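You operate a simulated robot arm through the tools that you are given. There is no shell and no other tool. Be economical: measure what you need, move in short steps, check, and stop when the job is done.

You are at the controls of a simulated robot arm. One attempt, no reset.

Task
Fit both stop posts, then slide both battens up to them.
Fine: orange post in the orange socket, blue in the blue.

Only the result counts: the job must be done as asked and must still hold three seconds after the hand-in. Knocking over, shifting, dropping, spilling or breaking anything else fails it.

Robot
A 7-joint arm with a two-finger parallel gripper, fixed in place. Base frame: the origin is at the foot of the arm, x ahead of it, y to its left, z up; the work surface is at about z = 0.75. Units: m, degrees, N and s.
With the tool pointing down near the work surface it reaches from about 0.34 to 0.76 m from the base axis. Its first joint turns from -115.0 to 115.0 degrees. Payload 3.91 kg.
The TCP is the grasp point between the finger pads, 0.03 m short of the fingertips. In the tool frame z runs along the fingers and y along their closing line. Largest opening 0.11 m; finger width 0.02, thickness 0.01; the body of the gripper, 0.048 by 0.112 m, starts 0.055 m behind the TCP.
Orientation is that of the tool frame in the base frame, as [roll, pitch, yaw] about the fixed x, y, z axes, in that order (R = Rz(yaw) Ry(pitch) Rx(roll)). With the fingers straight down and closing along the base's y, the tool's x points along the base's -x, its y along +y and its z along -z.

Tools
- The arm moves only by the tool play_rows. Its argument "deltas" is a list that holds one entry, the list of rows, each a list of 7 numbers: the shift along the tool's x, y, z in m, then the turn, a rotation vector about the tool's x, y, z in degrees, then the gripper command, from -1 (shut) to 1 (fully open), values between in proportion. In form: [[[dx, dy, dz, wx, wy, wz, grip], ...]]. A call has 1 to 8 rows; each row is the pose to reach, as a shift and turn from the pose commanded when the call began, along the tool's axes at that moment. A row lasts 0.2 s, in which the tool goes at most 0.05 m and 8.6 degrees; a call with a longer step from one row to the next is refused whole, and so is a gripper value outside its range. A pose out of reach is approached as far as the arm can. The call stops where the force on the tool passes 40 N (or 10 N more than at its start, if that is more) or the arm is blocked; 0.2 s more then pass. Each finger travels about 0.108 m/s and halts on what it meets, pressing with about 39 N; the grip force reading is that of the motor and also rises with nothing between the fingers. The clock runs only during rows and for 0.2 s after the last one: add rows that repeat a pose to give the fingers time. It gives the time, the measured TCP pose, the force on the tool (base axes), the opening and the grip force at its end, in the units of the frame above (readings bear some noise).
- Cameras (640 x 400 px; columns grow to the right, rows downward): "scene" is fixed at [0.2211, -0.6494, 1.5]; the picture's right is [0.74, -0.67, 0.00], its down [-0.46, -0.51, -0.72] and it looks along [0.48, 0.53, -0.69] (base axes); focal length 336 px, centre (320, 200). "wrist" rides on the gripper at [0.072, 0.017, -0.103] in the tool frame; the picture's right is [-0.23, 0.97, 0.00], its down [-0.76, -0.18, -0.62] and it looks along [-0.61, -0.14, 0.78] (tool axes); focal length 222 px, centre (320, 200). There is no depth. A picture from a camera that has moved, and an enlarged one, comes with that camera's place and axes in the base frame and with its lens.
- grab_frame(camera): a new picture of that camera. It takes no simulated time.
- lift_body(by): slides the trunk up (or, below 0, down) by that many m; the arm rides with it, the base frame stays. It gives what a move gives, with no picture.
- enlarge(camera, box): a new picture of the part [left, top, right, bottom] of that camera's present view, enlarged. It takes no simulated time.
- sign_off(): hands the job in; it is judged then, once.

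Work in short steps. Places have to be worked out from the pictures, the camera data and where the tool is seen: move nearer, look again, correct. Check each grasp and each placing, and mend what went wrong. You have 120 turns and 76 pictures in all, those below and enlarged ones among them. Open the gripper and draw the arm clear of the work before you hand the job in, unless the task says otherwise; then end with one line.

The tools are called after "Emit:" by a JSON object that holds its "fn" and its "kwargs". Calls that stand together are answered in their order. play_rows: Moves the arm, as the interface text tells. Its arguments: {"type":"object","properties":{"deltas":{"type":"array"}},"required":["deltas"]} The other tools are called the same way: lift_body (by) slides the trunk up or down; grab_frame (camera) takes a picture; enlarge (camera, box) takes an enlarged picture of a part of a camera's view; sign_off () hands the job in.

At the start:

```text
time: 0.0
tcp_pos: [0.6533, -0.0071, 1.0189]
tool_rot: [-180.0, -0.1, -180.0]
force: [0.0, -0.7, -1.2]
grip_width: 0.1101
gripper_force: 0.1
trunk travel left (down, up): [-0.675, 0.315]
```

scene: 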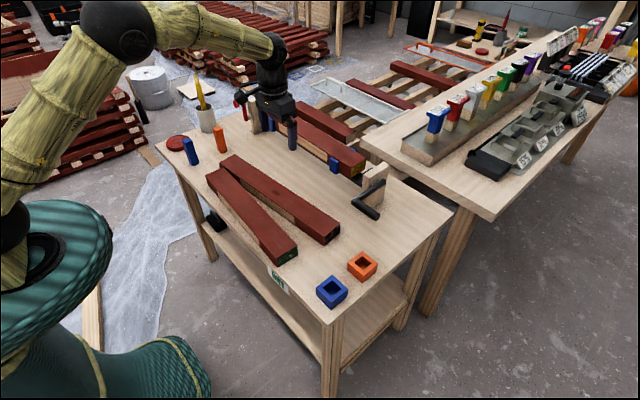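
wrist: 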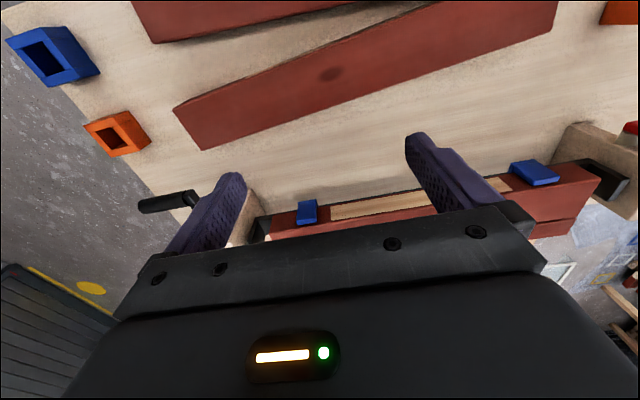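

The pictures show two posts (blue, orange) at the far left end of the table, two sockets at the near right, and two loose red battens between. I take enlarged views to measure them.

Emit:
{"fn": "enlarge", "kwargs": {"camera": "scene", "box": [150, 70, 310, 170]}}

Emit:
{"fn": "enlarge", "kwargs": {"camera": "scene", "box": [200, 150, 440, 320]}}

```text
4.00 times, centred on (230, 120) of scene
camera zoom: at [0.2211, -0.6494, 1.5], right [0.74, -0.67, 0.0], down [-0.46, -0.51, -0.72], along [0.48, 0.53, -0.69], focal length 1343 px, centre (680, 520)
```

zoom: 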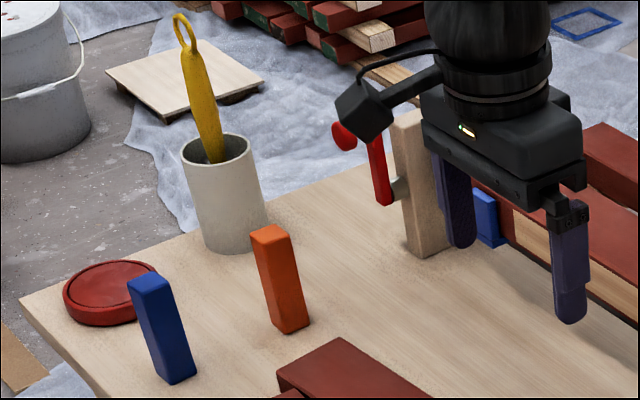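

```text
2.35 times, centred on (320, 235) of scene
camera zoom: at [0.2211, -0.6494, 1.5], right [0.74, -0.67, 0.0], down [-0.46, -0.51, -0.72], along [0.48, 0.53, -0.69], focal length 790 px, centre (320, 118)
```

zoom: 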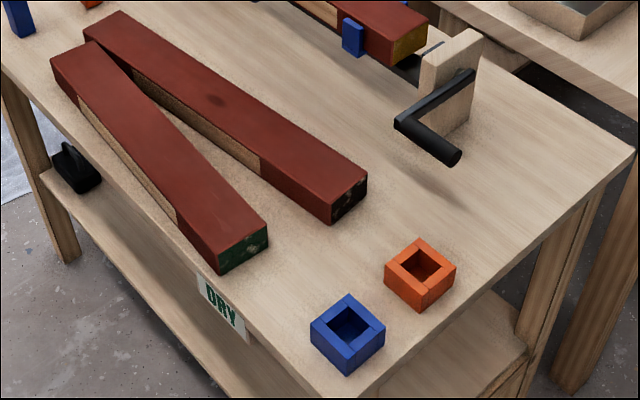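

I enlarge the battens and sockets further for exact corners.

Emit:
{"fn": "enlarge", "kwargs": {"camera": "scene", "box": [240, 200, 400, 310]}}

Emit:
{"fn": "enlarge", "kwargs": {"camera": "scene", "box": [190, 130, 320, 220]}}

Emit:
{"fn": "enlarge", "kwargs": {"camera": "scene", "box": [240, 80, 400, 230]}}

```text
3.64 times, centred on (320, 255) of scene
camera zoom: at [0.2211, -0.6494, 1.5], right [0.74, -0.67, 0.0], down [-0.46, -0.51, -0.72], along [0.48, 0.53, -0.69], focal length 1221 px, centre (320, 0)
```

zoom: 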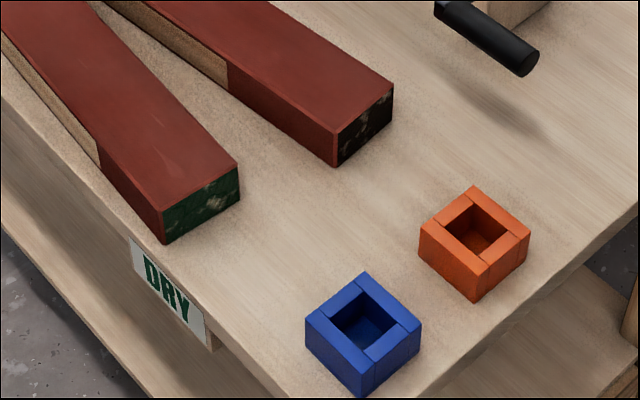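

```text
4.44 times, centred on (255, 175) of scene
camera zoom: at [0.2211, -0.6494, 1.5], right [0.74, -0.67, 0.0], down [-0.46, -0.51, -0.72], along [0.48, 0.53, -0.69], focal length 1492 px, centre (609, 311)
```

zoom: 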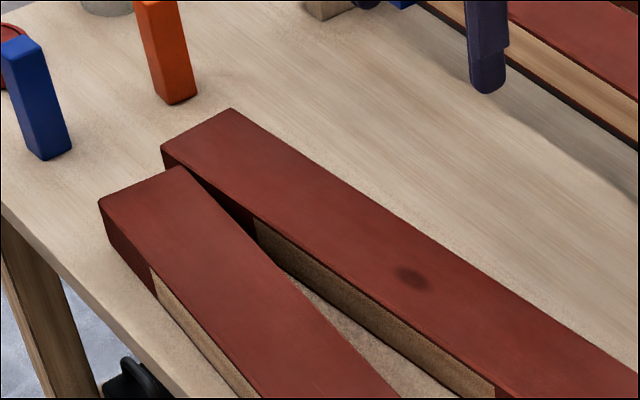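

```text
2.67 times, centred on (320, 155) of scene
camera zoom: at [0.2211, -0.6494, 1.5], right [0.74, -0.67, 0.0], down [-0.46, -0.51, -0.72], along [0.48, 0.53, -0.69], focal length 895 px, centre (320, 320)
```

zoom: 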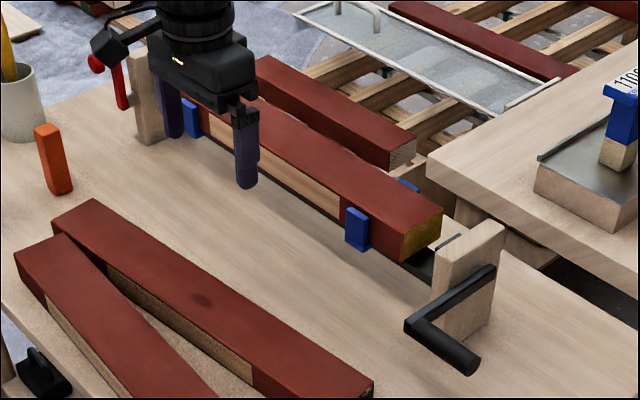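

Estimates: orange post ≈ (0.646, 0.374), blue post ≈ (0.532, 0.378), both about 0.10 tall; sockets orange ≈ (0.644, −0.346), blue ≈ (0.536, −0.345). The battens are skewed by ~4–5°. I move towards the posts at safe height and look with the wrist camera.

Emit:
{"fn": "play_rows", "kwargs": {"deltas": [[[0.01, 0.045, 0, 0, 0, 0, 1], [0.02, 0.09, 0, 0, 0, 0, 1], [0.03, 0.135, 0, 0, 0, 0, 1], [0.04, 0.18, 0, 0, 0, 0, 1], [0.05, 0.225, 0, 0, 0, 0, 1], [0.06, 0.27, 0, 0, 0, 0, 1], [0.07, 0.315, 0, 0, 0, 0, 1], [0.08, 0.36, 0, 0, 0, 0, 1]]]}}

Emit:
{"fn": "grab_frame", "kwargs": {"camera": "wrist"}}

```text
time: 1.8
tcp_pos: [0.5709, 0.354, 1.0177]
tool_rot: [-179.9, 0.0, -179.9]
force: [-0.3, 0.4, -0.3]
grip_width: 0.11
gripper_force: 0.0
trunk travel left (down, up): [-0.675, 0.315]
```

```text
68 pictures are left
camera wrist: at [0.4994, 0.3708, 1.1221], right [0.23, 0.97, 0.0], down [0.76, -0.18, 0.62], along [0.61, -0.14, -0.78], focal length 222 px, centre (320, 200)
```

wrist: 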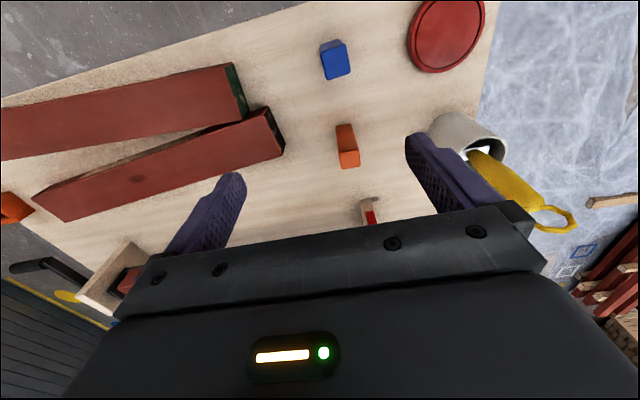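

Both posts are visible below. I enlarge them for an accurate position and yaw.

Emit:
{"fn": "enlarge", "kwargs": {"camera": "wrist", "box": [280, 20, 440, 180]}}

```text
2.50 times, centred on (360, 100) of wrist
camera zoom: at [0.4994, 0.3708, 1.1221], right [0.23, 0.97, 0.0], down [0.76, -0.18, 0.62], along [0.61, -0.14, -0.78], focal length 555 px, centre (220, 450)
```

zoom: 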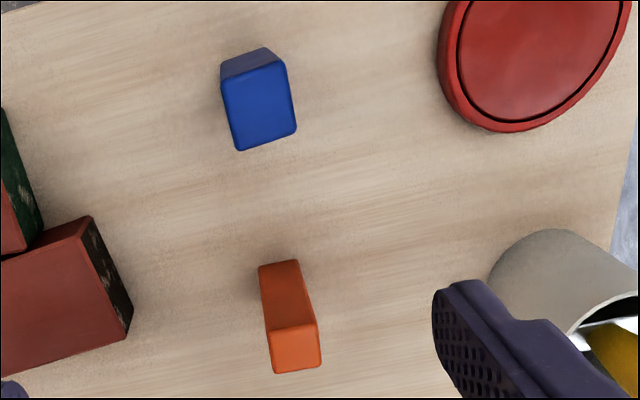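

Orange post centre ≈ (0.653, 0.378), blue ≈ (0.537, 0.380), both square to the axes, about 26 mm wide. I go over the orange post and part-way down.

Emit:
{"fn": "play_rows", "kwargs": {"deltas": [[[-0.04, 0.012, 0, 0, 0, 0, 1], [-0.082, 0.024, 0, 0, 0, 0, 1], [-0.082, 0.024, 0.045, 0, 0, 0, 1], [-0.082, 0.024, 0.09, 0, 0, 0, 1], [-0.082, 0.024, 0.09, 0, 0, 0, 1]]]}}

Emit:
{"fn": "grab_frame", "kwargs": {"camera": "wrist"}}

Emit:
{"fn": "enlarge", "kwargs": {"camera": "scene", "box": [170, 60, 290, 170]}}

```text
time: 3.0
tcp_pos: [0.6538, 0.3784, 0.9267]
tool_rot: [-179.9, 0.0, 179.9]
force: [-0.6, 0.1, -0.3]
grip_width: 0.1103
gripper_force: 0.1
out of reach, approached as far as the arm can: row 2, 3
trunk travel left (down, up): [-0.675, 0.315]
```

```text
66 pictures are left
camera wrist: at [0.5815, 0.394, 1.0314], right [0.23, 0.97, 0.0], down [0.76, -0.18, 0.62], along [0.61, -0.14, -0.78], focal length 222 px, centre (320, 200)
```

wrist: 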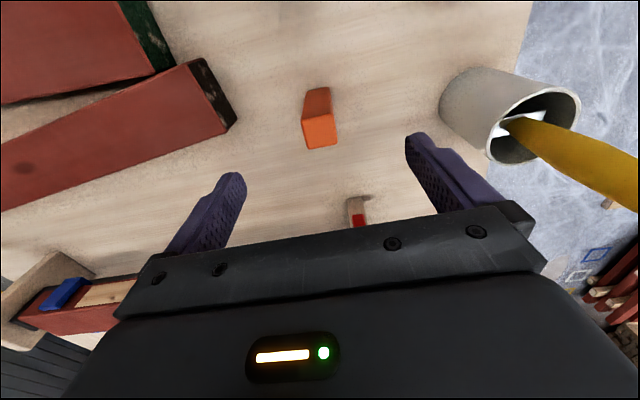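

```text
3.64 times, centred on (230, 115) of scene
camera zoom: at [0.2211, -0.6494, 1.5], right [0.74, -0.67, 0.0], down [-0.46, -0.51, -0.72], along [0.48, 0.53, -0.69], focal length 1221 px, centre (647, 509)
```

zoom: 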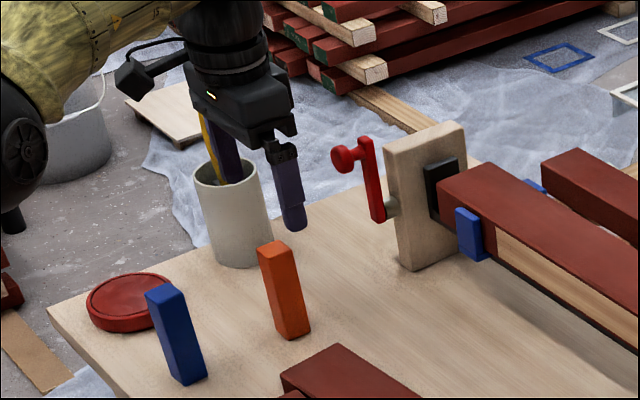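

The post top reads (0.651, 0.379), matching the TCP. I descend so the pads hold the top 5 cm of the post, then close.

Emit:
{"fn": "play_rows", "kwargs": {"deltas": [[[0.001, 0, 0.035, 0, 0, 0, 1], [0.002, 0, 0.07, 0, 0, 0, 1], [0.002, 0, 0.1, 0, 0, 0, 1], [0.002, 0, 0.1, 0, 0, 0, 0.3], [0.002, 0, 0.1, 0, 0, 0, -0.3], [0.002, 0, 0.1, 0, 0, 0, -1], [0.002, 0, 0.1, 0, 0, 0, -1], [0.002, 0, 0.1, 0, 0, 0, -1]]]}}

Emit:
{"fn": "enlarge", "kwargs": {"camera": "scene", "box": [170, 60, 290, 170]}}

```text
time: 4.8
tcp_pos: [0.6534, 0.3763, 0.8271]
tool_rot: [180.0, -0.1, 179.9]
force: [0.3, -0.4, 0.7]
grip_width: 0.0273
gripper_force: 39.0
trunk travel left (down, up): [-0.675, 0.315]
```

```text
3.64 times, centred on (230, 115) of scene
camera zoom: at [0.2211, -0.6494, 1.5], right [0.74, -0.67, 0.0], down [-0.46, -0.51, -0.72], along [0.48, 0.53, -0.69], focal length 1221 px, centre (647, 509)
```

zoom: 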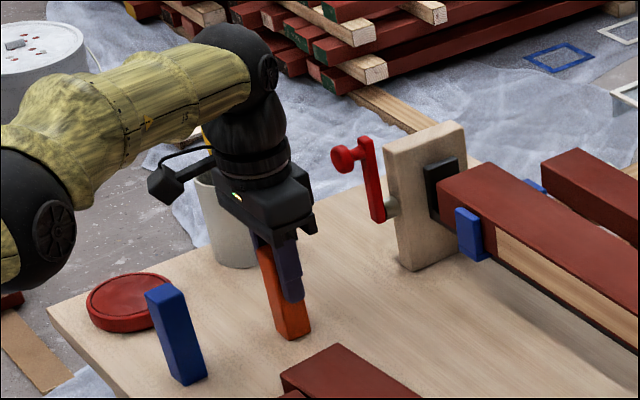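

Gripped at 27.3 mm. I lift it and carry it towards the sockets, drawing x in slightly for reach.

Emit:
{"fn": "play_rows", "kwargs": {"deltas": [[[0, 0, -0.04, 0, 0, 0, -1], [0.01, 0, -0.08, 0, 0, 0, -1], [0.02, 0, -0.12, 0, 0, 0, -1], [0.03, -0.04, -0.13, 0, 0, 0, -1], [0.035, -0.085, -0.13, 0, 0, 0, -1], [0.04, -0.13, -0.13, 0, 0, 0, -1], [0.04, -0.175, -0.13, 0, 0, 0, -1], [0.04, -0.22, -0.13, 0, 0, 0, -1]]]}}

Emit:
{"fn": "play_rows", "kwargs": {"deltas": [[[0, -0.045, 0, 0, 0, 0, -1], [0, -0.09, 0, 0, 0, 0, -1], [0, -0.135, 0, 0, 0, 0, -1], [0, -0.18, 0, 0, 0, 0, -1], [0, -0.225, 0, 0, 0, 0, -1], [0, -0.27, 0, 0, 0, 0, -1], [0, -0.315, 0, 0, 0, 0, -1], [0, -0.36, 0, 0, 0, 0, -1]]]}}

Emit:
{"fn": "grab_frame", "kwargs": {"camera": "wrist"}}

```text
time: 6.6
tcp_pos: [0.6115, 0.1553, 0.9583]
tool_rot: [-180.0, 0.0, 179.9]
force: [-0.6, -1.2, -0.1]
grip_width: 0.0273
gripper_force: 39.4
trunk travel left (down, up): [-0.675, 0.315]
```

```text
time: 8.4
tcp_pos: [0.6118, -0.2043, 0.9586]
tool_rot: [180.0, 0.1, 180.0]
force: [-0.3, 0.2, 0.2]
grip_width: 0.0275
gripper_force: 39.0
trunk travel left (down, up): [-0.675, 0.315]
```

```text
63 pictures are left
camera wrist: at [0.5406, -0.188, 1.0627], right [0.23, 0.97, 0.0], down [0.76, -0.18, 0.62], along [0.61, -0.14, -0.78], focal length 222 px, centre (320, 200)
```

wrist: 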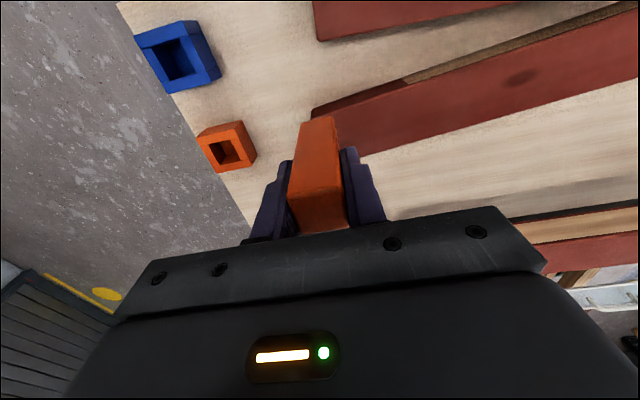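

Emit:
{"fn": "enlarge", "kwargs": {"camera": "wrist", "box": [120, 10, 280, 180]}}

```text
2.35 times, centred on (200, 95) of wrist
camera zoom: at [0.5406, -0.188, 1.0627], right [0.23, 0.97, 0.0], down [0.76, -0.18, 0.62], along [0.61, -0.14, -0.78], focal length 523 px, centre (602, 447)
```

zoom: 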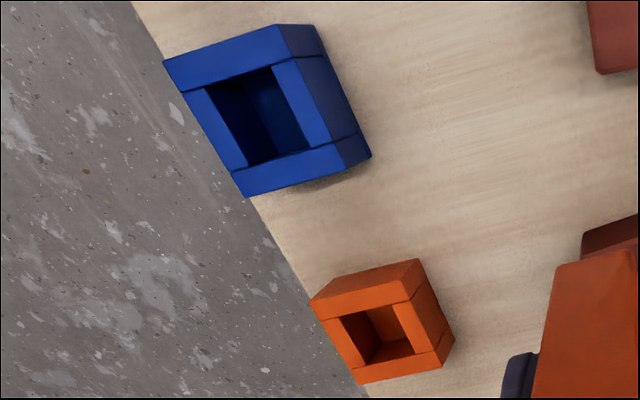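

Emit:
{"fn": "enlarge", "kwargs": {"camera": "wrist", "box": [190, 115, 265, 175]}}

Emit:
{"fn": "enlarge", "kwargs": {"camera": "scene", "box": [305, 240, 385, 315]}}

```text
6.67 times, centred on (228, 145) of wrist
camera zoom: at [0.5406, -0.188, 1.0627], right [0.23, 0.97, 0.0], down [0.76, -0.18, 0.62], along [0.61, -0.14, -0.78], focal length 1481 px, centre (937, 567)
```

zoom: 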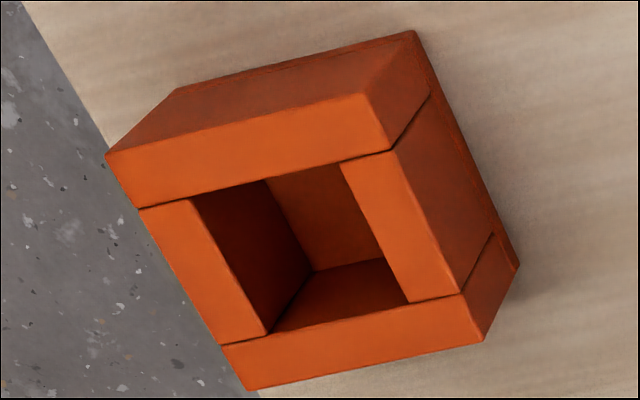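

```text
5.33 times, centred on (345, 278) of scene
camera zoom: at [0.2211, -0.6494, 1.5], right [0.74, -0.67, 0.0], down [-0.46, -0.51, -0.72], along [0.48, 0.53, -0.69], focal length 1791 px, centre (187, -213)
```

zoom: 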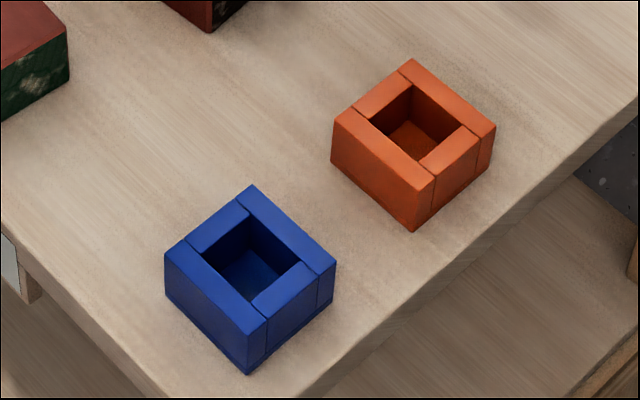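

Both views agree: orange socket centre ≈ (0.6465, −0.346), top z ≈ 0.783, hole ≈ 32 mm against the 27 mm post. I move over it with the post's foot about 25 mm above the rim.

Emit:
{"fn": "play_rows", "kwargs": {"deltas": [[[-0.012, -0.047, 0, 0, 0, 0, -1], [-0.024, -0.095, 0, 0, 0, 0, -1], [-0.036, -0.1417, 0, 0, 0, 0, -1], [-0.036, -0.1417, 0.04, 0, 0, 0, -1], [-0.036, -0.1417, 0.073, 0, 0, 0, -1], [-0.036, -0.1417, 0.073, 0, 0, 0, -1]]]}}

Emit:
{"fn": "enlarge", "kwargs": {"camera": "scene", "box": [305, 215, 405, 305]}}

Emit:
{"fn": "enlarge", "kwargs": {"camera": "wrist", "box": [250, 80, 400, 240]}}

```text
time: 9.8
tcp_pos: [0.6483, -0.3446, 0.8855]
tool_rot: [179.9, 0.0, -180.0]
force: [-0.3, 0.3, 0.0]
grip_width: 0.0278
gripper_force: 39.5
trunk travel left (down, up): [-0.675, 0.315]
```

```text
4.44 times, centred on (355, 260) of scene
camera zoom: at [0.2211, -0.6494, 1.5], right [0.74, -0.67, 0.0], down [-0.46, -0.51, -0.72], along [0.48, 0.53, -0.69], focal length 1492 px, centre (164, -67)
```

zoom: 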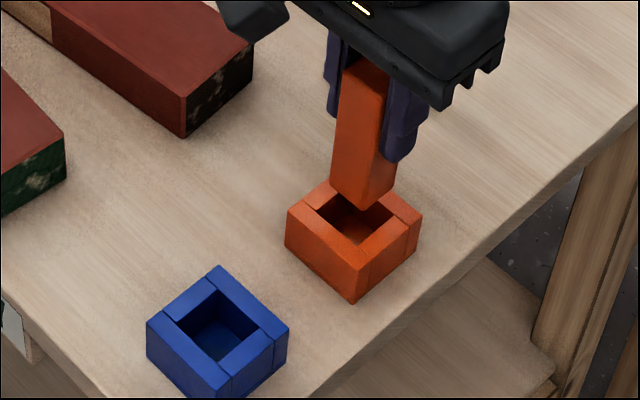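

```text
2.50 times, centred on (325, 160) of wrist
camera zoom: at [0.5769, -0.3277, 0.9897], right [0.23, 0.97, 0.0], down [0.76, -0.18, 0.62], along [0.61, -0.14, -0.78], focal length 555 px, centre (308, 300)
```

zoom: 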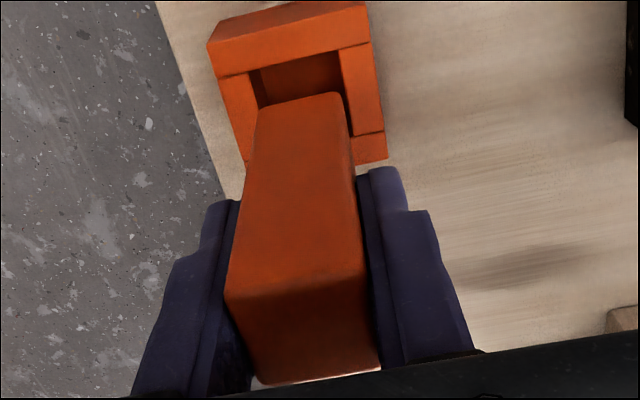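

The post sits about 2–3 mm towards +x and 1 mm towards +y of the hole centre. I correct that and lower in small steps.

Emit:
{"fn": "play_rows", "kwargs": {"deltas": [[[0.0025, -0.001, 0, 0, 0, 0, -1], [0.0025, -0.001, 0.012, 0, 0, 0, -1], [0.0025, -0.001, 0.022, 0, 0, 0, -1], [0.0025, -0.001, 0.03, 0, 0, 0, -1], [0.0025, -0.001, 0.038, 0, 0, 0, -1]]]}}

Emit:
{"fn": "enlarge", "kwargs": {"camera": "scene", "box": [305, 215, 405, 305]}}

```text
time: 11.0
tcp_pos: [0.645, -0.3456, 0.848]
tool_rot: [-180.0, 0.0, 180.0]
force: [0.2, 0.3, -0.5]
grip_width: 0.0274
gripper_force: 39.1
trunk travel left (down, up): [-0.675, 0.315]
```

```text
4.44 times, centred on (355, 260) of scene
camera zoom: at [0.2211, -0.6494, 1.5], right [0.74, -0.67, 0.0], down [-0.46, -0.51, -0.72], along [0.48, 0.53, -0.69], focal length 1492 px, centre (164, -67)
```

zoom: 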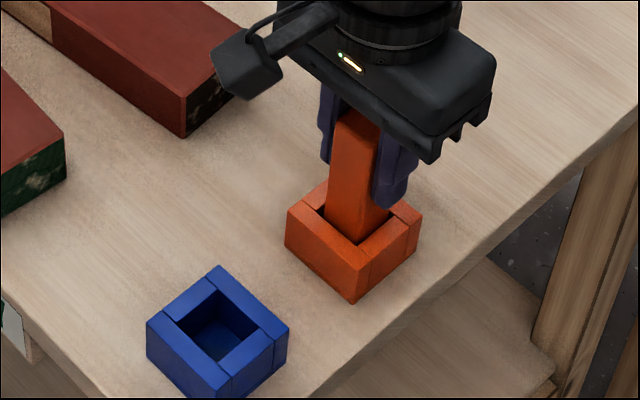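

The foot is inside the hole with no contact force. I continue down until it bottoms out.

Emit:
{"fn": "play_rows", "kwargs": {"deltas": [[[0, 0, 0.006, 0, 0, 0, -1], [0, 0, 0.01, 0, 0, 0, -1], [0, 0, 0.014, 0, 0, 0, -1], [0, 0, 0.017, 0, 0, 0, -1], [0, 0, 0.019, 0, 0, 0, -1], [0, 0, 0.021, 0, 0, 0, -1]]]}}

```text
time: 12.4
tcp_pos: [0.6464, -0.3471, 0.8328]
tool_rot: [-179.6, 0.4, -180.0]
force: [-1.0, 0.8, 28.7]
grip_width: 0.0276
gripper_force: 38.9
trunk travel left (down, up): [-0.675, 0.315]
```

It bottomed out at TCP z ≈ 0.833 with 29 N. I raise the command a little, open, and withdraw upward.

Emit:
{"fn": "play_rows", "kwargs": {"deltas": [[[0, 0, -0.005, 0, 0, 0, -1], [0, 0, -0.005, 0, 0, 0, -0.3], [0, 0, -0.005, 0, 0, 0, 0.2], [0, 0, -0.005, 0, 0, 0, 0.2], [0, 0, -0.045, 0, 0, 0, 0.2], [0, 0, -0.09, 0, 0, 0, 0.5], [0, 0, -0.13, 0, 0, 0, 1]]]}}

Emit:
{"fn": "enlarge", "kwargs": {"camera": "scene", "box": [305, 215, 405, 305]}}

Emit:
{"fn": "grab_frame", "kwargs": {"camera": "wrist"}}

```text
time: 14.0
tcp_pos: [0.6459, -0.346, 0.9565]
tool_rot: [179.9, 0.0, 180.0]
force: [-0.9, 0.1, -0.2]
grip_width: 0.1101
gripper_force: 0.0
trunk travel left (down, up): [-0.675, 0.315]
```

```text
4.44 times, centred on (355, 260) of scene
camera zoom: at [0.2211, -0.6494, 1.5], right [0.74, -0.67, 0.0], down [-0.46, -0.51, -0.72], along [0.48, 0.53, -0.69], focal length 1492 px, centre (164, -67)
```

zoom: 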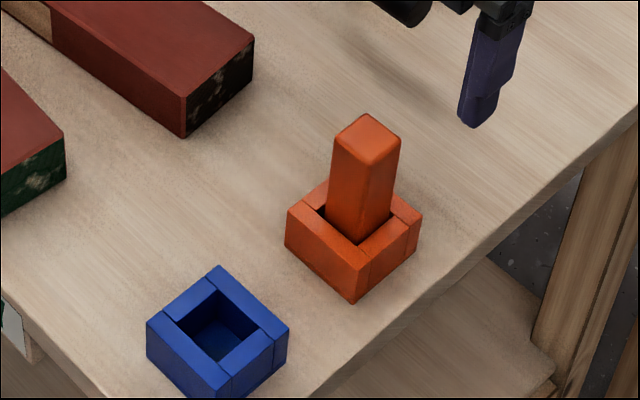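

```text
55 pictures are left
camera wrist: at [0.5743, -0.3298, 1.0619], right [0.23, 0.97, 0.0], down [0.76, -0.18, 0.62], along [0.61, -0.14, -0.78], focal length 222 px, centre (320, 200)
```

wrist: 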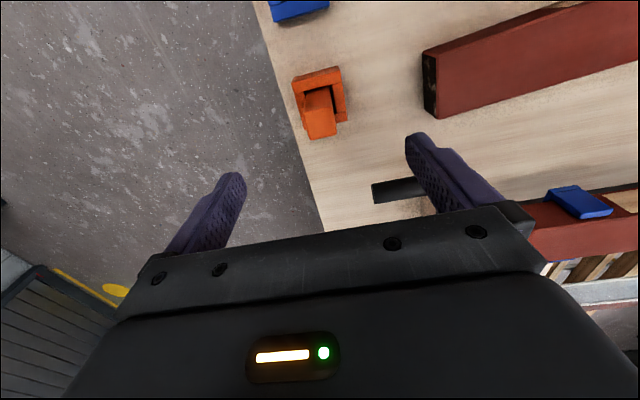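

The orange post stands upright with its foot at about 0.756 on the socket floor. I now travel back to the blue post.

Emit:
{"fn": "play_rows", "kwargs": {"deltas": [[[0.008, 0.045, 0, 0, 0, 0, 1], [0.016, 0.09, 0, 0, 0, 0, 1], [0.024, 0.135, 0, 0, 0, 0, 1], [0.032, 0.18, 0, 0, 0, 0, 1], [0.04, 0.225, 0, 0, 0, 0, 1], [0.048, 0.27, 0, 0, 0, 0, 1], [0.056, 0.315, 0, 0, 0, 0, 1], [0.064, 0.36, 0, 0, 0, 0, 1]]]}}

Emit:
{"fn": "play_rows", "kwargs": {"deltas": [[[0.008, 0.046, 0, 0, 0, 0, 1], [0.016, 0.092, 0, 0, 0, 0, 1], [0.024, 0.138, 0, 0, 0, 0, 1], [0.032, 0.184, 0, 0, 0, 0, 1], [0.038, 0.23, 0, 0, 0, 0, 1], [0.042, 0.275, 0, 0, 0, 0, 1], [0.044, 0.32, 0, 0, 0, 0, 1], [0.045, 0.3665, 0, 0, 0, 0, 1]]]}}

Emit:
{"fn": "enlarge", "kwargs": {"camera": "wrist", "box": [240, 40, 400, 200]}}

```text
time: 15.8
tcp_pos: [0.5815, 0.0154, 0.9572]
tool_rot: [-179.9, 0.0, 180.0]
force: [0.6, 0.6, 0.1]
grip_width: 0.11
gripper_force: 0.0
trunk travel left (down, up): [-0.675, 0.315]
```

```text
time: 17.6
tcp_pos: [0.5367, 0.3812, 0.9564]
tool_rot: [-179.9, 0.1, -180.0]
force: [0.1, -0.1, 0.7]
grip_width: 0.1101
gripper_force: 0.0
trunk travel left (down, up): [-0.675, 0.315]
```

```text
2.50 times, centred on (320, 120) of wrist
camera zoom: at [0.4648, 0.3982, 1.06], right [0.23, 0.97, 0.0], down [0.76, -0.18, 0.62], along [0.61, -0.14, -0.78], focal length 555 px, centre (320, 400)
```

zoom: 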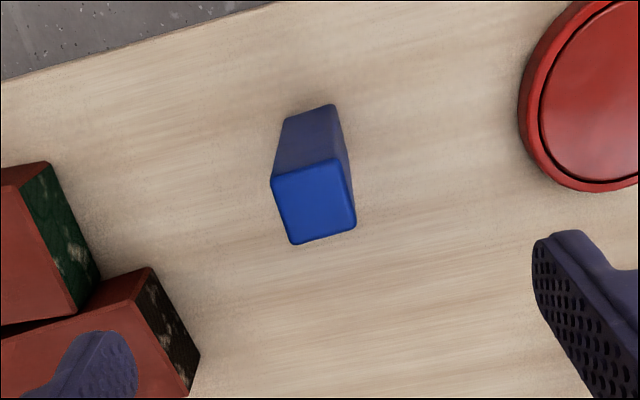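

Blue post top centre is at (0.535, 0.380) and the fingers clear the lid and battens. I descend and grip as before.

Emit:
{"fn": "play_rows", "kwargs": {"deltas": [[[0.0015, -0.001, 0.045, 0, 0, 0, 1], [0.0015, -0.001, 0.09, 0, 0, 0, 1], [0.0015, -0.001, 0.129, 0, 0, 0, 1], [0.0015, -0.001, 0.129, 0, 0, 0, 0.3], [0.0015, -0.001, 0.129, 0, 0, 0, -0.3], [0.0015, -0.001, 0.129, 0, 0, 0, -1], [0.0015, -0.001, 0.129, 0, 0, 0, -1], [0.0015, -0.001, 0.129, 0, 0, 0, -1]]]}}

Emit:
{"fn": "play_rows", "kwargs": {"deltas": [[[0, 0, -0.04, 0, 0, 0, -1], [0, 0, -0.08, 0, 0, 0, -1], [0, 0, -0.12, 0, 0, 0, -1], [0, -0.04, -0.13, 0, 0, 0, -1], [0, -0.085, -0.13, 0, 0, 0, -1], [0, -0.13, -0.13, 0, 0, 0, -1], [0, -0.175, -0.13, 0, 0, 0, -1], [0, -0.22, -0.13, 0, 0, 0, -1]]]}}

Emit:
{"fn": "play_rows", "kwargs": {"deltas": [[[0, -0.045, 0, 0, 0, 0, -1], [0, -0.09, 0, 0, 0, 0, -1], [0, -0.135, 0, 0, 0, 0, -1], [0, -0.18, 0, 0, 0, 0, -1], [0, -0.225, 0, 0, 0, 0, -1], [0, -0.27, 0, 0, 0, 0, -1], [0, -0.315, 0, 0, 0, 0, -1], [0, -0.36, 0, 0, 0, 0, -1]]]}}

Emit:
{"fn": "enlarge", "kwargs": {"camera": "wrist", "box": [180, 70, 340, 220]}}

```text
time: 19.4
tcp_pos: [0.5362, 0.3786, 0.8279]
tool_rot: [179.9, 0.0, 180.0]
force: [-0.3, 0.0, -0.3]
grip_width: 0.0274
gripper_force: 39.2
trunk travel left (down, up): [-0.675, 0.315]
```

```text
time: 21.2
tcp_pos: [0.5339, 0.1583, 0.9581]
tool_rot: [179.9, 0.1, -180.0]
force: [0.4, -0.5, -0.4]
grip_width: 0.027
gripper_force: 38.7
trunk travel left (down, up): [-0.675, 0.315]
```

```text
time: 23.0
tcp_pos: [0.5355, -0.2015, 0.9585]
tool_rot: [-180.0, 0.0, 180.0]
force: [-0.1, -0.4, -1.0]
grip_width: 0.0276
gripper_force: 39.3
trunk travel left (down, up): [-0.675, 0.315]
```

```text
2.67 times, centred on (260, 145) of wrist
camera zoom: at [0.4642, -0.1851, 1.0623], right [0.23, 0.97, 0.0], down [0.76, -0.18, 0.62], along [0.61, -0.14, -0.78], focal length 592 px, centre (480, 347)
```

zoom: 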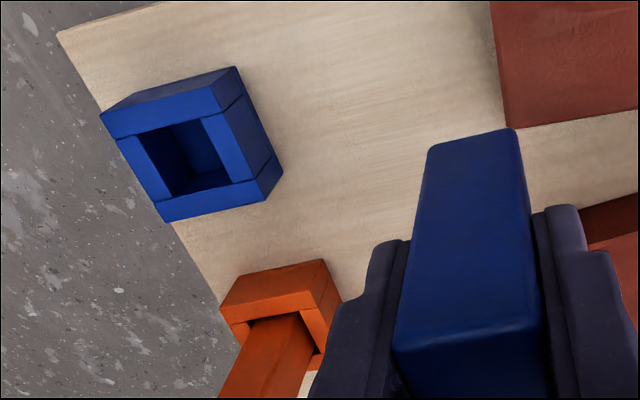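

Blue socket hole centre ≈ (0.5365, −0.346). I move above it with the foot 25 mm over the rim and check again.

Emit:
{"fn": "play_rows", "kwargs": {"deltas": [[[-0.001, -0.048, 0, 0, 0, 0, -1], [-0.001, -0.096, 0, 0, 0, 0, -1], [-0.001, -0.1445, 0, 0, 0, 0, -1], [-0.001, -0.1445, 0.04, 0, 0, 0, -1], [-0.001, -0.1445, 0.073, 0, 0, 0, -1], [-0.001, -0.1445, 0.073, 0, 0, 0, -1]]]}}

Emit:
{"fn": "enlarge", "kwargs": {"camera": "scene", "box": [290, 225, 390, 315]}}

Emit:
{"fn": "enlarge", "kwargs": {"camera": "wrist", "box": [250, 80, 400, 240]}}

```text
time: 24.4
tcp_pos: [0.5366, -0.3443, 0.8857]
tool_rot: [179.9, 0.0, -180.0]
force: [-0.4, 0.0, -0.8]
grip_width: 0.0274
gripper_force: 39.1
trunk travel left (down, up): [-0.675, 0.315]
```

```text
4.44 times, centred on (340, 270) of scene
camera zoom: at [0.2211, -0.6494, 1.5], right [0.74, -0.67, 0.0], down [-0.46, -0.51, -0.72], along [0.48, 0.53, -0.69], focal length 1492 px, centre (231, -111)
```

zoom: 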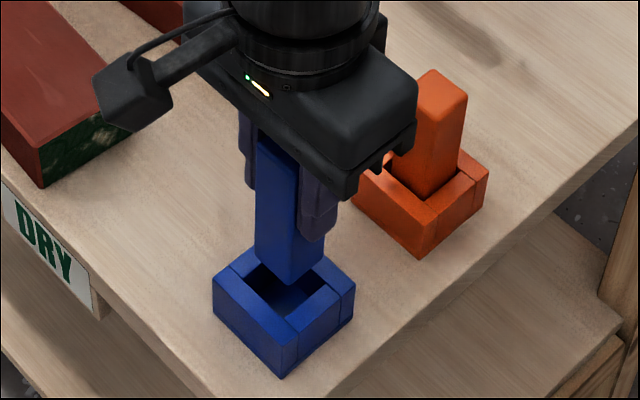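

```text
2.50 times, centred on (325, 160) of wrist
camera zoom: at [0.4648, -0.3289, 0.9893], right [0.23, 0.97, 0.0], down [0.76, -0.18, 0.62], along [0.61, -0.14, -0.78], focal length 555 px, centre (308, 300)
```

zoom: 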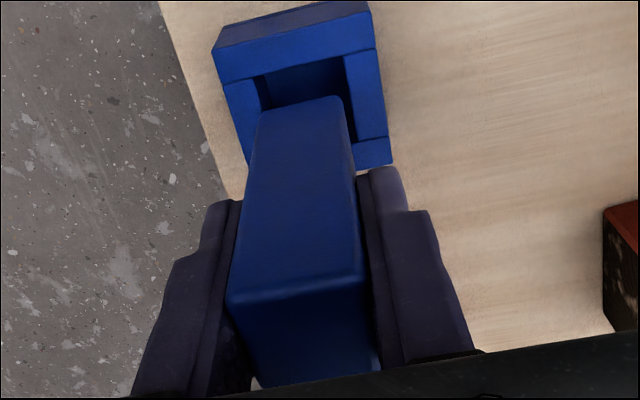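

Compared with the orange case, the post needs only about 2 mm towards −x. I correct and lower in.

Emit:
{"fn": "play_rows", "kwargs": {"deltas": [[[0.002, 0, 0, 0, 0, 0, -1], [0.002, 0, 0.012, 0, 0, 0, -1], [0.002, 0, 0.022, 0, 0, 0, -1], [0.002, 0, 0.03, 0, 0, 0, -1], [0.002, 0, 0.038, 0, 0, 0, -1]]]}}

Emit:
{"fn": "enlarge", "kwargs": {"camera": "scene", "box": [290, 225, 390, 315]}}

```text
time: 25.6
tcp_pos: [0.5354, -0.3458, 0.8483]
tool_rot: [179.9, 0.0, 180.0]
force: [-0.7, 0.3, -1.1]
grip_width: 0.0272
gripper_force: 39.1
trunk travel left (down, up): [-0.675, 0.315]
```

```text
4.44 times, centred on (340, 270) of scene
camera zoom: at [0.2211, -0.6494, 1.5], right [0.74, -0.67, 0.0], down [-0.46, -0.51, -0.72], along [0.48, 0.53, -0.69], focal length 1492 px, centre (231, -111)
```

zoom: 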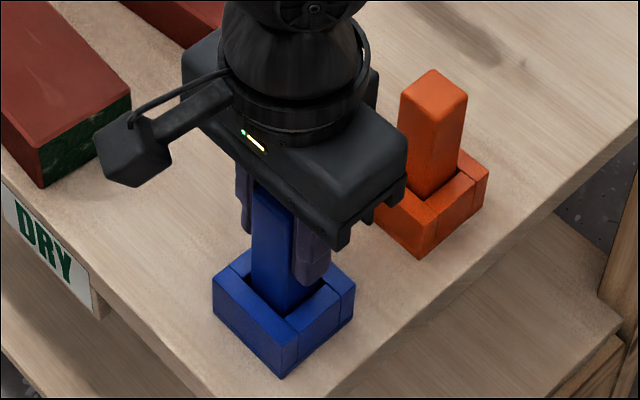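

The blue foot is inside the hole, no side load. I lower to the floor in fine steps.

Emit:
{"fn": "play_rows", "kwargs": {"deltas": [[[0, 0, 0.006, 0, 0, 0, -1], [0, 0, 0.01, 0, 0, 0, -1], [0, 0, 0.013, 0, 0, 0, -1], [0, 0, 0.0155, 0, 0, 0, -1], [0, 0, 0.0175, 0, 0, 0, -1], [0, 0, 0.0195, 0, 0, 0, -1]]]}}

```text
time: 27.0
tcp_pos: [0.5352, -0.3442, 0.8309]
tool_rot: [-179.7, 0.3, -180.0]
force: [0.5, 0.5, 28.3]
grip_width: 0.0271
gripper_force: 39.0
trunk travel left (down, up): [-0.675, 0.315]
```

It has bottomed out. I release and raise, then check.

Emit:
{"fn": "play_rows", "kwargs": {"deltas": [[[0, 0, -0.005, 0, 0, 0, -1], [0, 0, -0.005, 0, 0, 0, -0.3], [0, 0, -0.005, 0, 0, 0, 0.2], [0, 0, -0.005, 0, 0, 0, 0.2], [0, 0, -0.045, 0, 0, 0, 0.2], [0, 0, -0.09, 0, 0, 0, 0.5], [0, 0.04, -0.13, 0, 0, 0, 1], [0, 0.085, -0.15, 0, 0, 0, 1]]]}}

Emit:
{"fn": "play_rows", "kwargs": {"deltas": [[[0, 0.045, 0, 0, 0, 8.5, 1], [0, 0.09, 0, 0, 0, 17, 1], [0, 0.135, 0, 0, 0, 25.5, 1], [0, 0.18, 0, 0, 0, 34, 1], [0, 0.22, 0, 0, 0, 42.5, 1], [0, 0.22, 0, 0, 0, 51, 1], [0, 0.22, 0, 0, 0, 59.5, 1], [0, 0.22, 0, 0, 0, 68, 1]]]}}

Emit:
{"fn": "grab_frame", "kwargs": {"camera": "scene"}}

```text
refused: row 7 steps farther than a row can; nothing moved
```

```text
time: 27.5
tcp_pos: [0.5334, -0.3011, 0.8292]
tool_rot: [-178.6, 0.8, 168.8]
force: [0.8, -6.2, 1.4]
grip_width: 0.11
gripper_force: 0.1
trunk travel left (down, up): [-0.675, 0.315]
stopped in row 2: the force on the tool passed its limit (the readings are from after the stop); the commanded pose is now the measured one
```

```text
49 pictures are left
```

scene: 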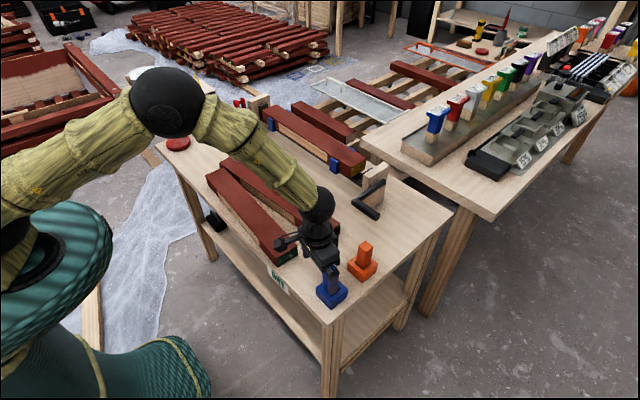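

My first call was refused (a step was too long), so the second ran from the low position, and a finger pushed against the post until the force stop. I check the damage.

Emit:
{"fn": "enlarge", "kwargs": {"camera": "scene", "box": [280, 215, 400, 315]}}

Emit:
{"fn": "grab_frame", "kwargs": {"camera": "wrist"}}

```text
4.00 times, centred on (340, 265) of scene
camera zoom: at [0.2211, -0.6494, 1.5], right [0.74, -0.67, 0.0], down [-0.46, -0.51, -0.72], along [0.48, 0.53, -0.69], focal length 1343 px, centre (240, -60)
```

zoom: 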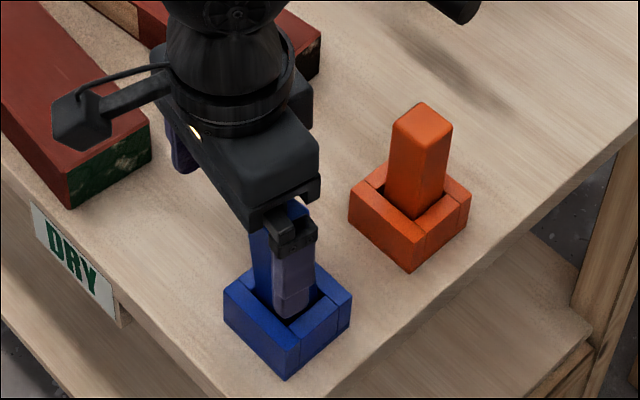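

```text
47 pictures are left
camera wrist: at [0.4656, -0.2673, 0.9322], right [0.41, 0.91, -0.02], down [0.71, -0.31, 0.64], along [0.58, -0.28, -0.77], focal length 222 px, centre (320, 200)
```

wrist: 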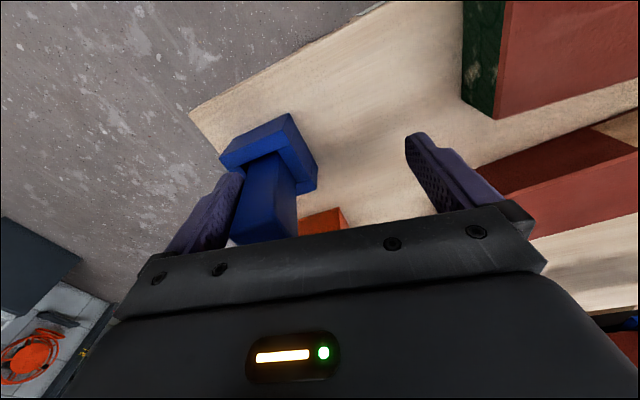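

The post is still in its socket and the socket seems not moved. I ease the finger away towards −y, then rise straight up in legal steps.

Emit:
{"fn": "play_rows", "kwargs": {"deltas": [[[-0.002, -0.01, 0, 0, 0, 0, 1], [-0.0045, -0.023, 0, 0, 0, 0, 1], [-0.0045, -0.023, -0.04, 0, 0, 0, 1], [-0.0045, -0.023, -0.08, 0, 0, 0, 1], [-0.0045, -0.023, -0.12, 0, 0, 0, 1], [-0.0045, -0.023, -0.15, 0, 0, 0, 1], [0, 0.02, -0.16, 0, 0, 0, 1]]]}}

Emit:
{"fn": "enlarge", "kwargs": {"camera": "scene", "box": [280, 215, 400, 315]}}

```text
time: 29.1
tcp_pos: [0.5356, -0.2741, 0.9896]
tool_rot: [-178.7, 0.8, 168.8]
force: [0.5, 0.0, 0.5]
grip_width: 0.1099
gripper_force: 0.1
trunk travel left (down, up): [-0.675, 0.315]
```

```text
4.00 times, centred on (340, 265) of scene
camera zoom: at [0.2211, -0.6494, 1.5], right [0.74, -0.67, 0.0], down [-0.46, -0.51, -0.72], along [0.48, 0.53, -0.69], focal length 1343 px, centre (240, -60)
```

zoom: 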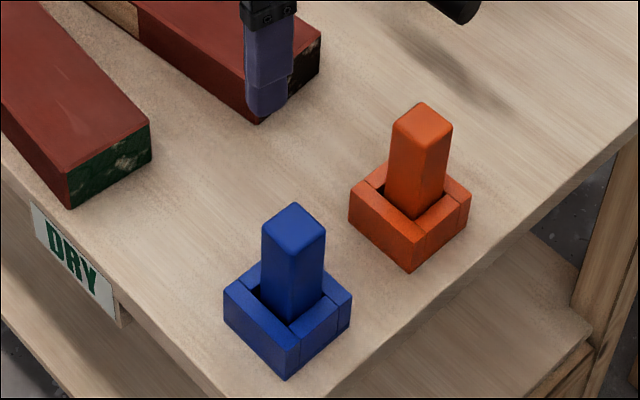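

Both posts stand in their sockets, and the sockets haven't moved. Now the battens: I go over batten B's middle (≈ 0.637, 0.025) while turning the tool so the fingers close across it.

Emit:
{"fn": "play_rows", "kwargs": {"deltas": [[[-0.005, 0.039, -0.005, 0, 0, 8.5, 1], [-0.01, 0.078, -0.01, 0, 0, 17, 1], [-0.0155, 0.117, -0.015, 0, 0, 25.5, 1], [-0.021, 0.156, -0.02, 0, 0, 34, 1], [-0.026, 0.195, -0.025, 0, 0, 42.5, 1], [-0.031, 0.234, -0.03, 0, 0, 51, 1], [-0.036, 0.273, -0.035, 0, 0, 59.5, 1], [-0.0415, 0.313, -0.04, 0, 0, 68, 1]]]}}

Emit:
{"fn": "grab_frame", "kwargs": {"camera": "wrist"}}

```text
time: 30.9
tcp_pos: [0.6378, 0.026, 1.0223]
tool_rot: [179.8, 1.4, 100.7]
force: [0.6, -0.1, -0.6]
grip_width: 0.1101
gripper_force: 0.1
trunk travel left (down, up): [-0.675, 0.315]
```

```text
45 pictures are left
camera wrist: at [0.6407, 0.1013, 1.1244], right [1.0, -0.04, 0.01], down [-0.04, -0.77, 0.64], along [-0.02, -0.64, -0.77], focal length 222 px, centre (320, 200)
```

wrist: 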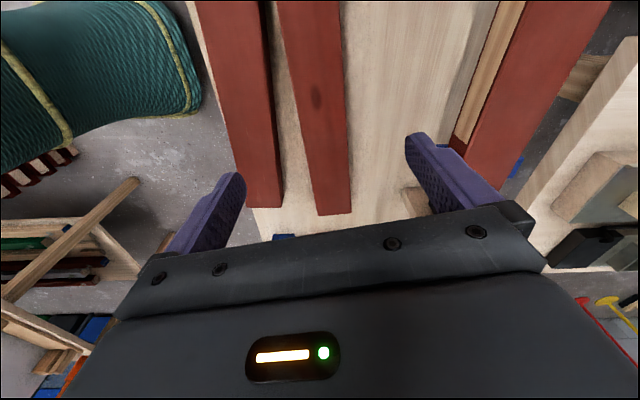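

This view shows both battens' near ends well. I enlarge it to get the edges.

Emit:
{"fn": "enlarge", "kwargs": {"camera": "wrist", "box": [180, 0, 420, 230]}}

```text
1.74 times, centred on (300, 115) of wrist
camera zoom: at [0.6407, 0.1013, 1.1244], right [1.0, -0.04, 0.01], down [-0.04, -0.77, 0.64], along [-0.02, -0.64, -0.77], focal length 386 px, centre (355, 348)
```

zoom: 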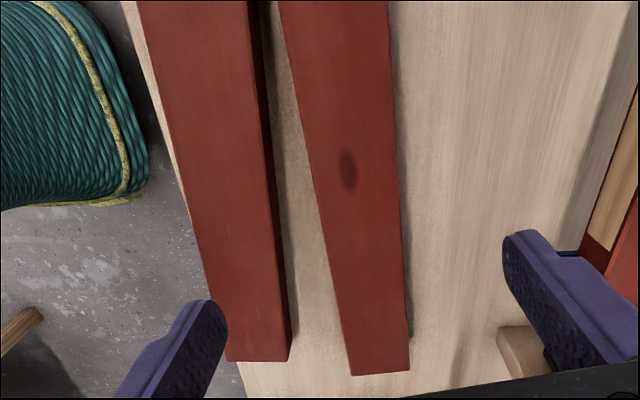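

Batten B's axis passes (0.639, 0.025), skewed 5° (tool yaw 95 to match); batten A skews 3.8° the other way. I straighten the tool to vertical at yaw 95 and start down.

Emit:
{"fn": "play_rows", "kwargs": {"deltas": [[[0, 0, 0, 0.2, 1.4, 5.7, 0.7], [0, 0, 0.04, 0.2, 1.4, 5.7, 0.7], [0, 0, 0.08, 0.2, 1.4, 5.7, 0.7], [0, 0, 0.12, 0.2, 1.4, 5.7, 0.7], [0, 0, 0.12, 0.2, 1.4, 5.7, 0.7]]]}}

```text
time: 32.1
tcp_pos: [0.6385, 0.0231, 0.9038]
tool_rot: [179.9, 0.0, 95.1]
force: [0.1, 0.2, 0.5]
grip_width: 0.0937
gripper_force: 0.1
trunk travel left (down, up): [-0.675, 0.315]
```

Vertical at yaw 95. I descend to z ≈ 0.793 with the fingers 94 mm apart, still open, and check from the scene.

Emit:
{"fn": "play_rows", "kwargs": {"deltas": [[[0, 0, 0.04, 0, 0, 0, 0.7], [0, 0, 0.075, 0, 0, 0, 0.7], [0, 0, 0.095, 0, 0, 0, 0.7], [0, 0, 0.111, 0, 0, 0, 0.7], [0, 0, 0.111, 0, 0, 0, 0.7]]]}}

Emit:
{"fn": "enlarge", "kwargs": {"camera": "scene", "box": [200, 110, 380, 260]}}

Emit:
{"fn": "grab_frame", "kwargs": {"camera": "wrist"}}

```text
time: 33.3
tcp_pos: [0.6392, 0.0214, 0.791]
tool_rot: [179.9, 0.0, 95.2]
force: [-0.1, 0.7, 0.6]
grip_width: 0.0935
gripper_force: 0.0
trunk travel left (down, up): [-0.675, 0.315]
```

```text
2.67 times, centred on (290, 185) of scene
camera zoom: at [0.2211, -0.6494, 1.5], right [0.74, -0.67, 0.0], down [-0.46, -0.51, -0.72], along [0.48, 0.53, -0.69], focal length 895 px, centre (400, 240)
```

zoom: 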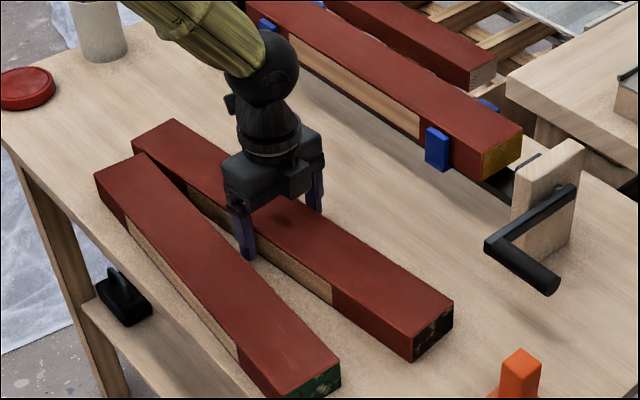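

```text
42 pictures are left
camera wrist: at [0.6498, 0.0952, 0.8954], right [0.99, -0.14, 0.0], down [-0.11, -0.77, 0.62], along [-0.08, -0.62, -0.78], focal length 222 px, centre (320, 200)
```

wrist: 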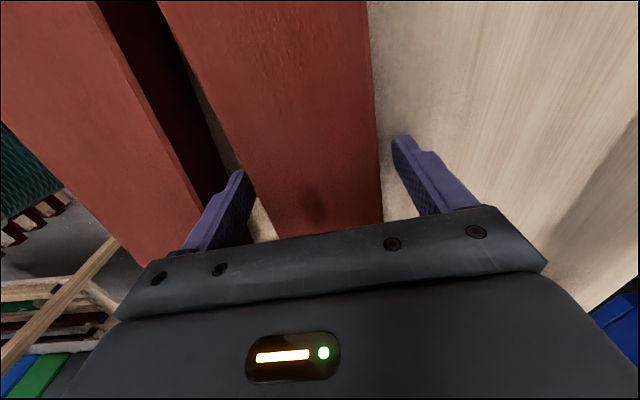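

Fingers straddle batten B. I close on it.

Emit:
{"fn": "play_rows", "kwargs": {"deltas": [[[0, 0, 0, 0, 0, 0, 0.4], [0, 0, 0, 0, 0, 0, 0.1], [0, 0, 0, 0, 0, 0, -0.3], [0, 0, 0, 0, 0, 0, -0.3], [0, 0, 0, 0, 0, 0, -0.3]]]}}

Emit:
{"fn": "enlarge", "kwargs": {"camera": "scene", "box": [200, 110, 380, 260]}}

```text
time: 34.5
tcp_pos: [0.639, 0.0217, 0.7905]
tool_rot: [179.9, 0.0, 95.3]
force: [-2.3, 0.6, 0.0]
grip_width: 0.0699
gripper_force: 39.1
trunk travel left (down, up): [-0.675, 0.315]
```

```text
2.67 times, centred on (290, 185) of scene
camera zoom: at [0.2211, -0.6494, 1.5], right [0.74, -0.67, 0.0], down [-0.46, -0.51, -0.72], along [0.48, 0.53, -0.69], focal length 895 px, centre (400, 240)
```

zoom: 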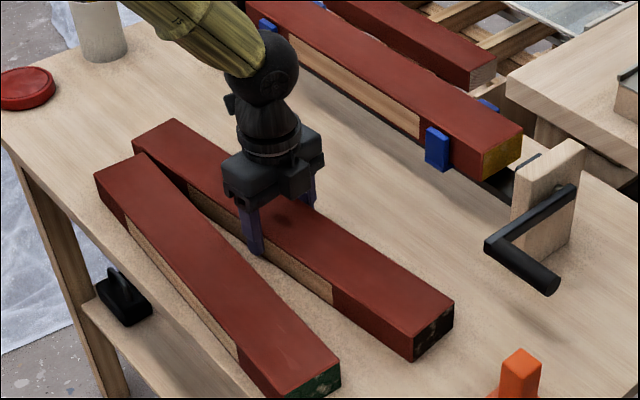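

Held at 70 mm width. I straighten it to yaw 90 and bring its axis to x = 0.6465, in line with the orange post.

Emit:
{"fn": "play_rows", "kwargs": {"deltas": [[[0, 0.002, 0, 0, 0, 1.3, -0.3], [0, 0.004, 0, 0, 0, 2.6, -0.3], [-0.0005, 0.006, 0, 0, 0, 4, -0.3], [-0.0007, 0.0075, 0, 0, 0, 5.3, -0.3], [-0.0007, 0.0075, 0, 0, 0, 5.3, -0.3]]]}}

Emit:
{"fn": "enlarge", "kwargs": {"camera": "scene", "box": [200, 110, 400, 310]}}

```text
time: 35.7
tcp_pos: [0.6465, 0.0216, 0.791]
tool_rot: [179.9, 0.1, 89.8]
force: [0.4, 1.0, -0.3]
grip_width: 0.0701
gripper_force: 39.0
trunk travel left (down, up): [-0.675, 0.315]
```

```text
2.00 times, centred on (300, 210) of scene
camera zoom: at [0.2211, -0.6494, 1.5], right [0.74, -0.67, 0.0], down [-0.46, -0.51, -0.72], along [0.48, 0.53, -0.69], focal length 672 px, centre (360, 180)
```

zoom: 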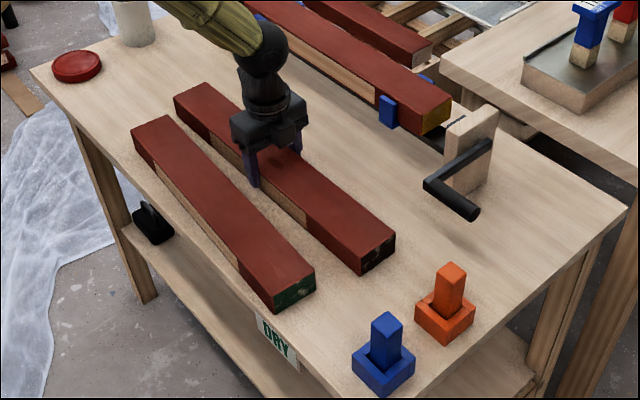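

Batten B is straight now. I slide it 85 mm towards the orange post, leaving a small gap, and measure.

Emit:
{"fn": "play_rows", "kwargs": {"deltas": [[[-0.017, 0, 0, 0, 0, 0, -0.3], [-0.034, 0, 0, 0, 0, 0, -0.3], [-0.051, 0, 0, 0, 0, 0, -0.3], [-0.068, 0, 0, 0, 0, 0, -0.3], [-0.083, 0, 0, 0, 0, 0, -0.3], [-0.083, 0, 0, 0, 0, 0, -0.3]]]}}

Emit:
{"fn": "enlarge", "kwargs": {"camera": "scene", "box": [300, 190, 410, 300]}}

```text
time: 37.1
tcp_pos: [0.6469, -0.0618, 0.7912]
tool_rot: [179.9, 0.0, 89.9]
force: [0.2, -1.5, -0.4]
grip_width: 0.0698
gripper_force: 39.1
trunk travel left (down, up): [-0.675, 0.315]
```

```text
3.64 times, centred on (355, 245) of scene
camera zoom: at [0.2211, -0.6494, 1.5], right [0.74, -0.67, 0.0], down [-0.46, -0.51, -0.72], along [0.48, 0.53, -0.69], focal length 1221 px, centre (193, 36)
```

zoom: 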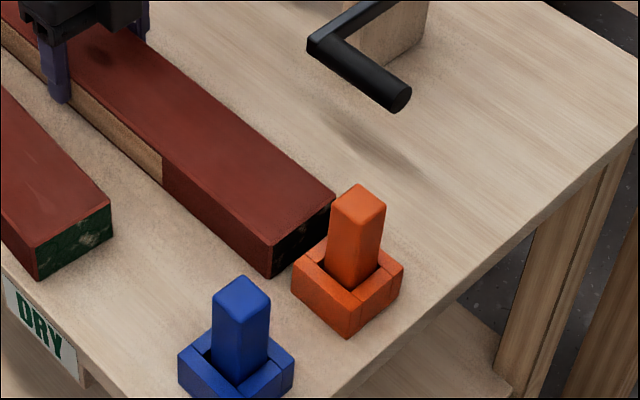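

Batten B is in line; the gap to the socket is about 16 mm. I advance 12 mm and look again.

Emit:
{"fn": "play_rows", "kwargs": {"deltas": [[[-0.005, 0, 0, 0, 0, 0, -0.3], [-0.009, 0, 0, 0, 0, 0, -0.3], [-0.012, 0, 0, 0, 0, 0, -0.3], [-0.012, 0, 0, 0, 0, 0, -0.3]]]}}

Emit:
{"fn": "enlarge", "kwargs": {"camera": "scene", "box": [335, 230, 385, 280]}}

```text
time: 38.1
tcp_pos: [0.6467, -0.0724, 0.7916]
tool_rot: [179.9, -0.1, 89.8]
force: [0.4, 0.5, -0.6]
grip_width: 0.0697
gripper_force: 39.1
trunk travel left (down, up): [-0.675, 0.315]
```

```text
8.00 times, centred on (360, 255) of scene
camera zoom: at [0.2211, -0.6494, 1.5], right [0.74, -0.67, 0.0], down [-0.46, -0.51, -0.72], along [0.48, 0.53, -0.69], focal length 2686 px, centre (0, -240)
```

zoom: 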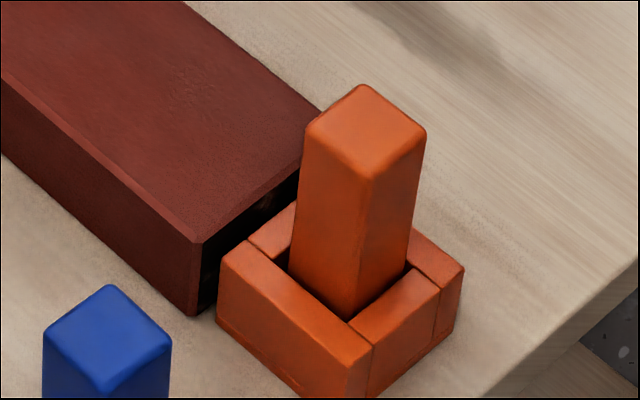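

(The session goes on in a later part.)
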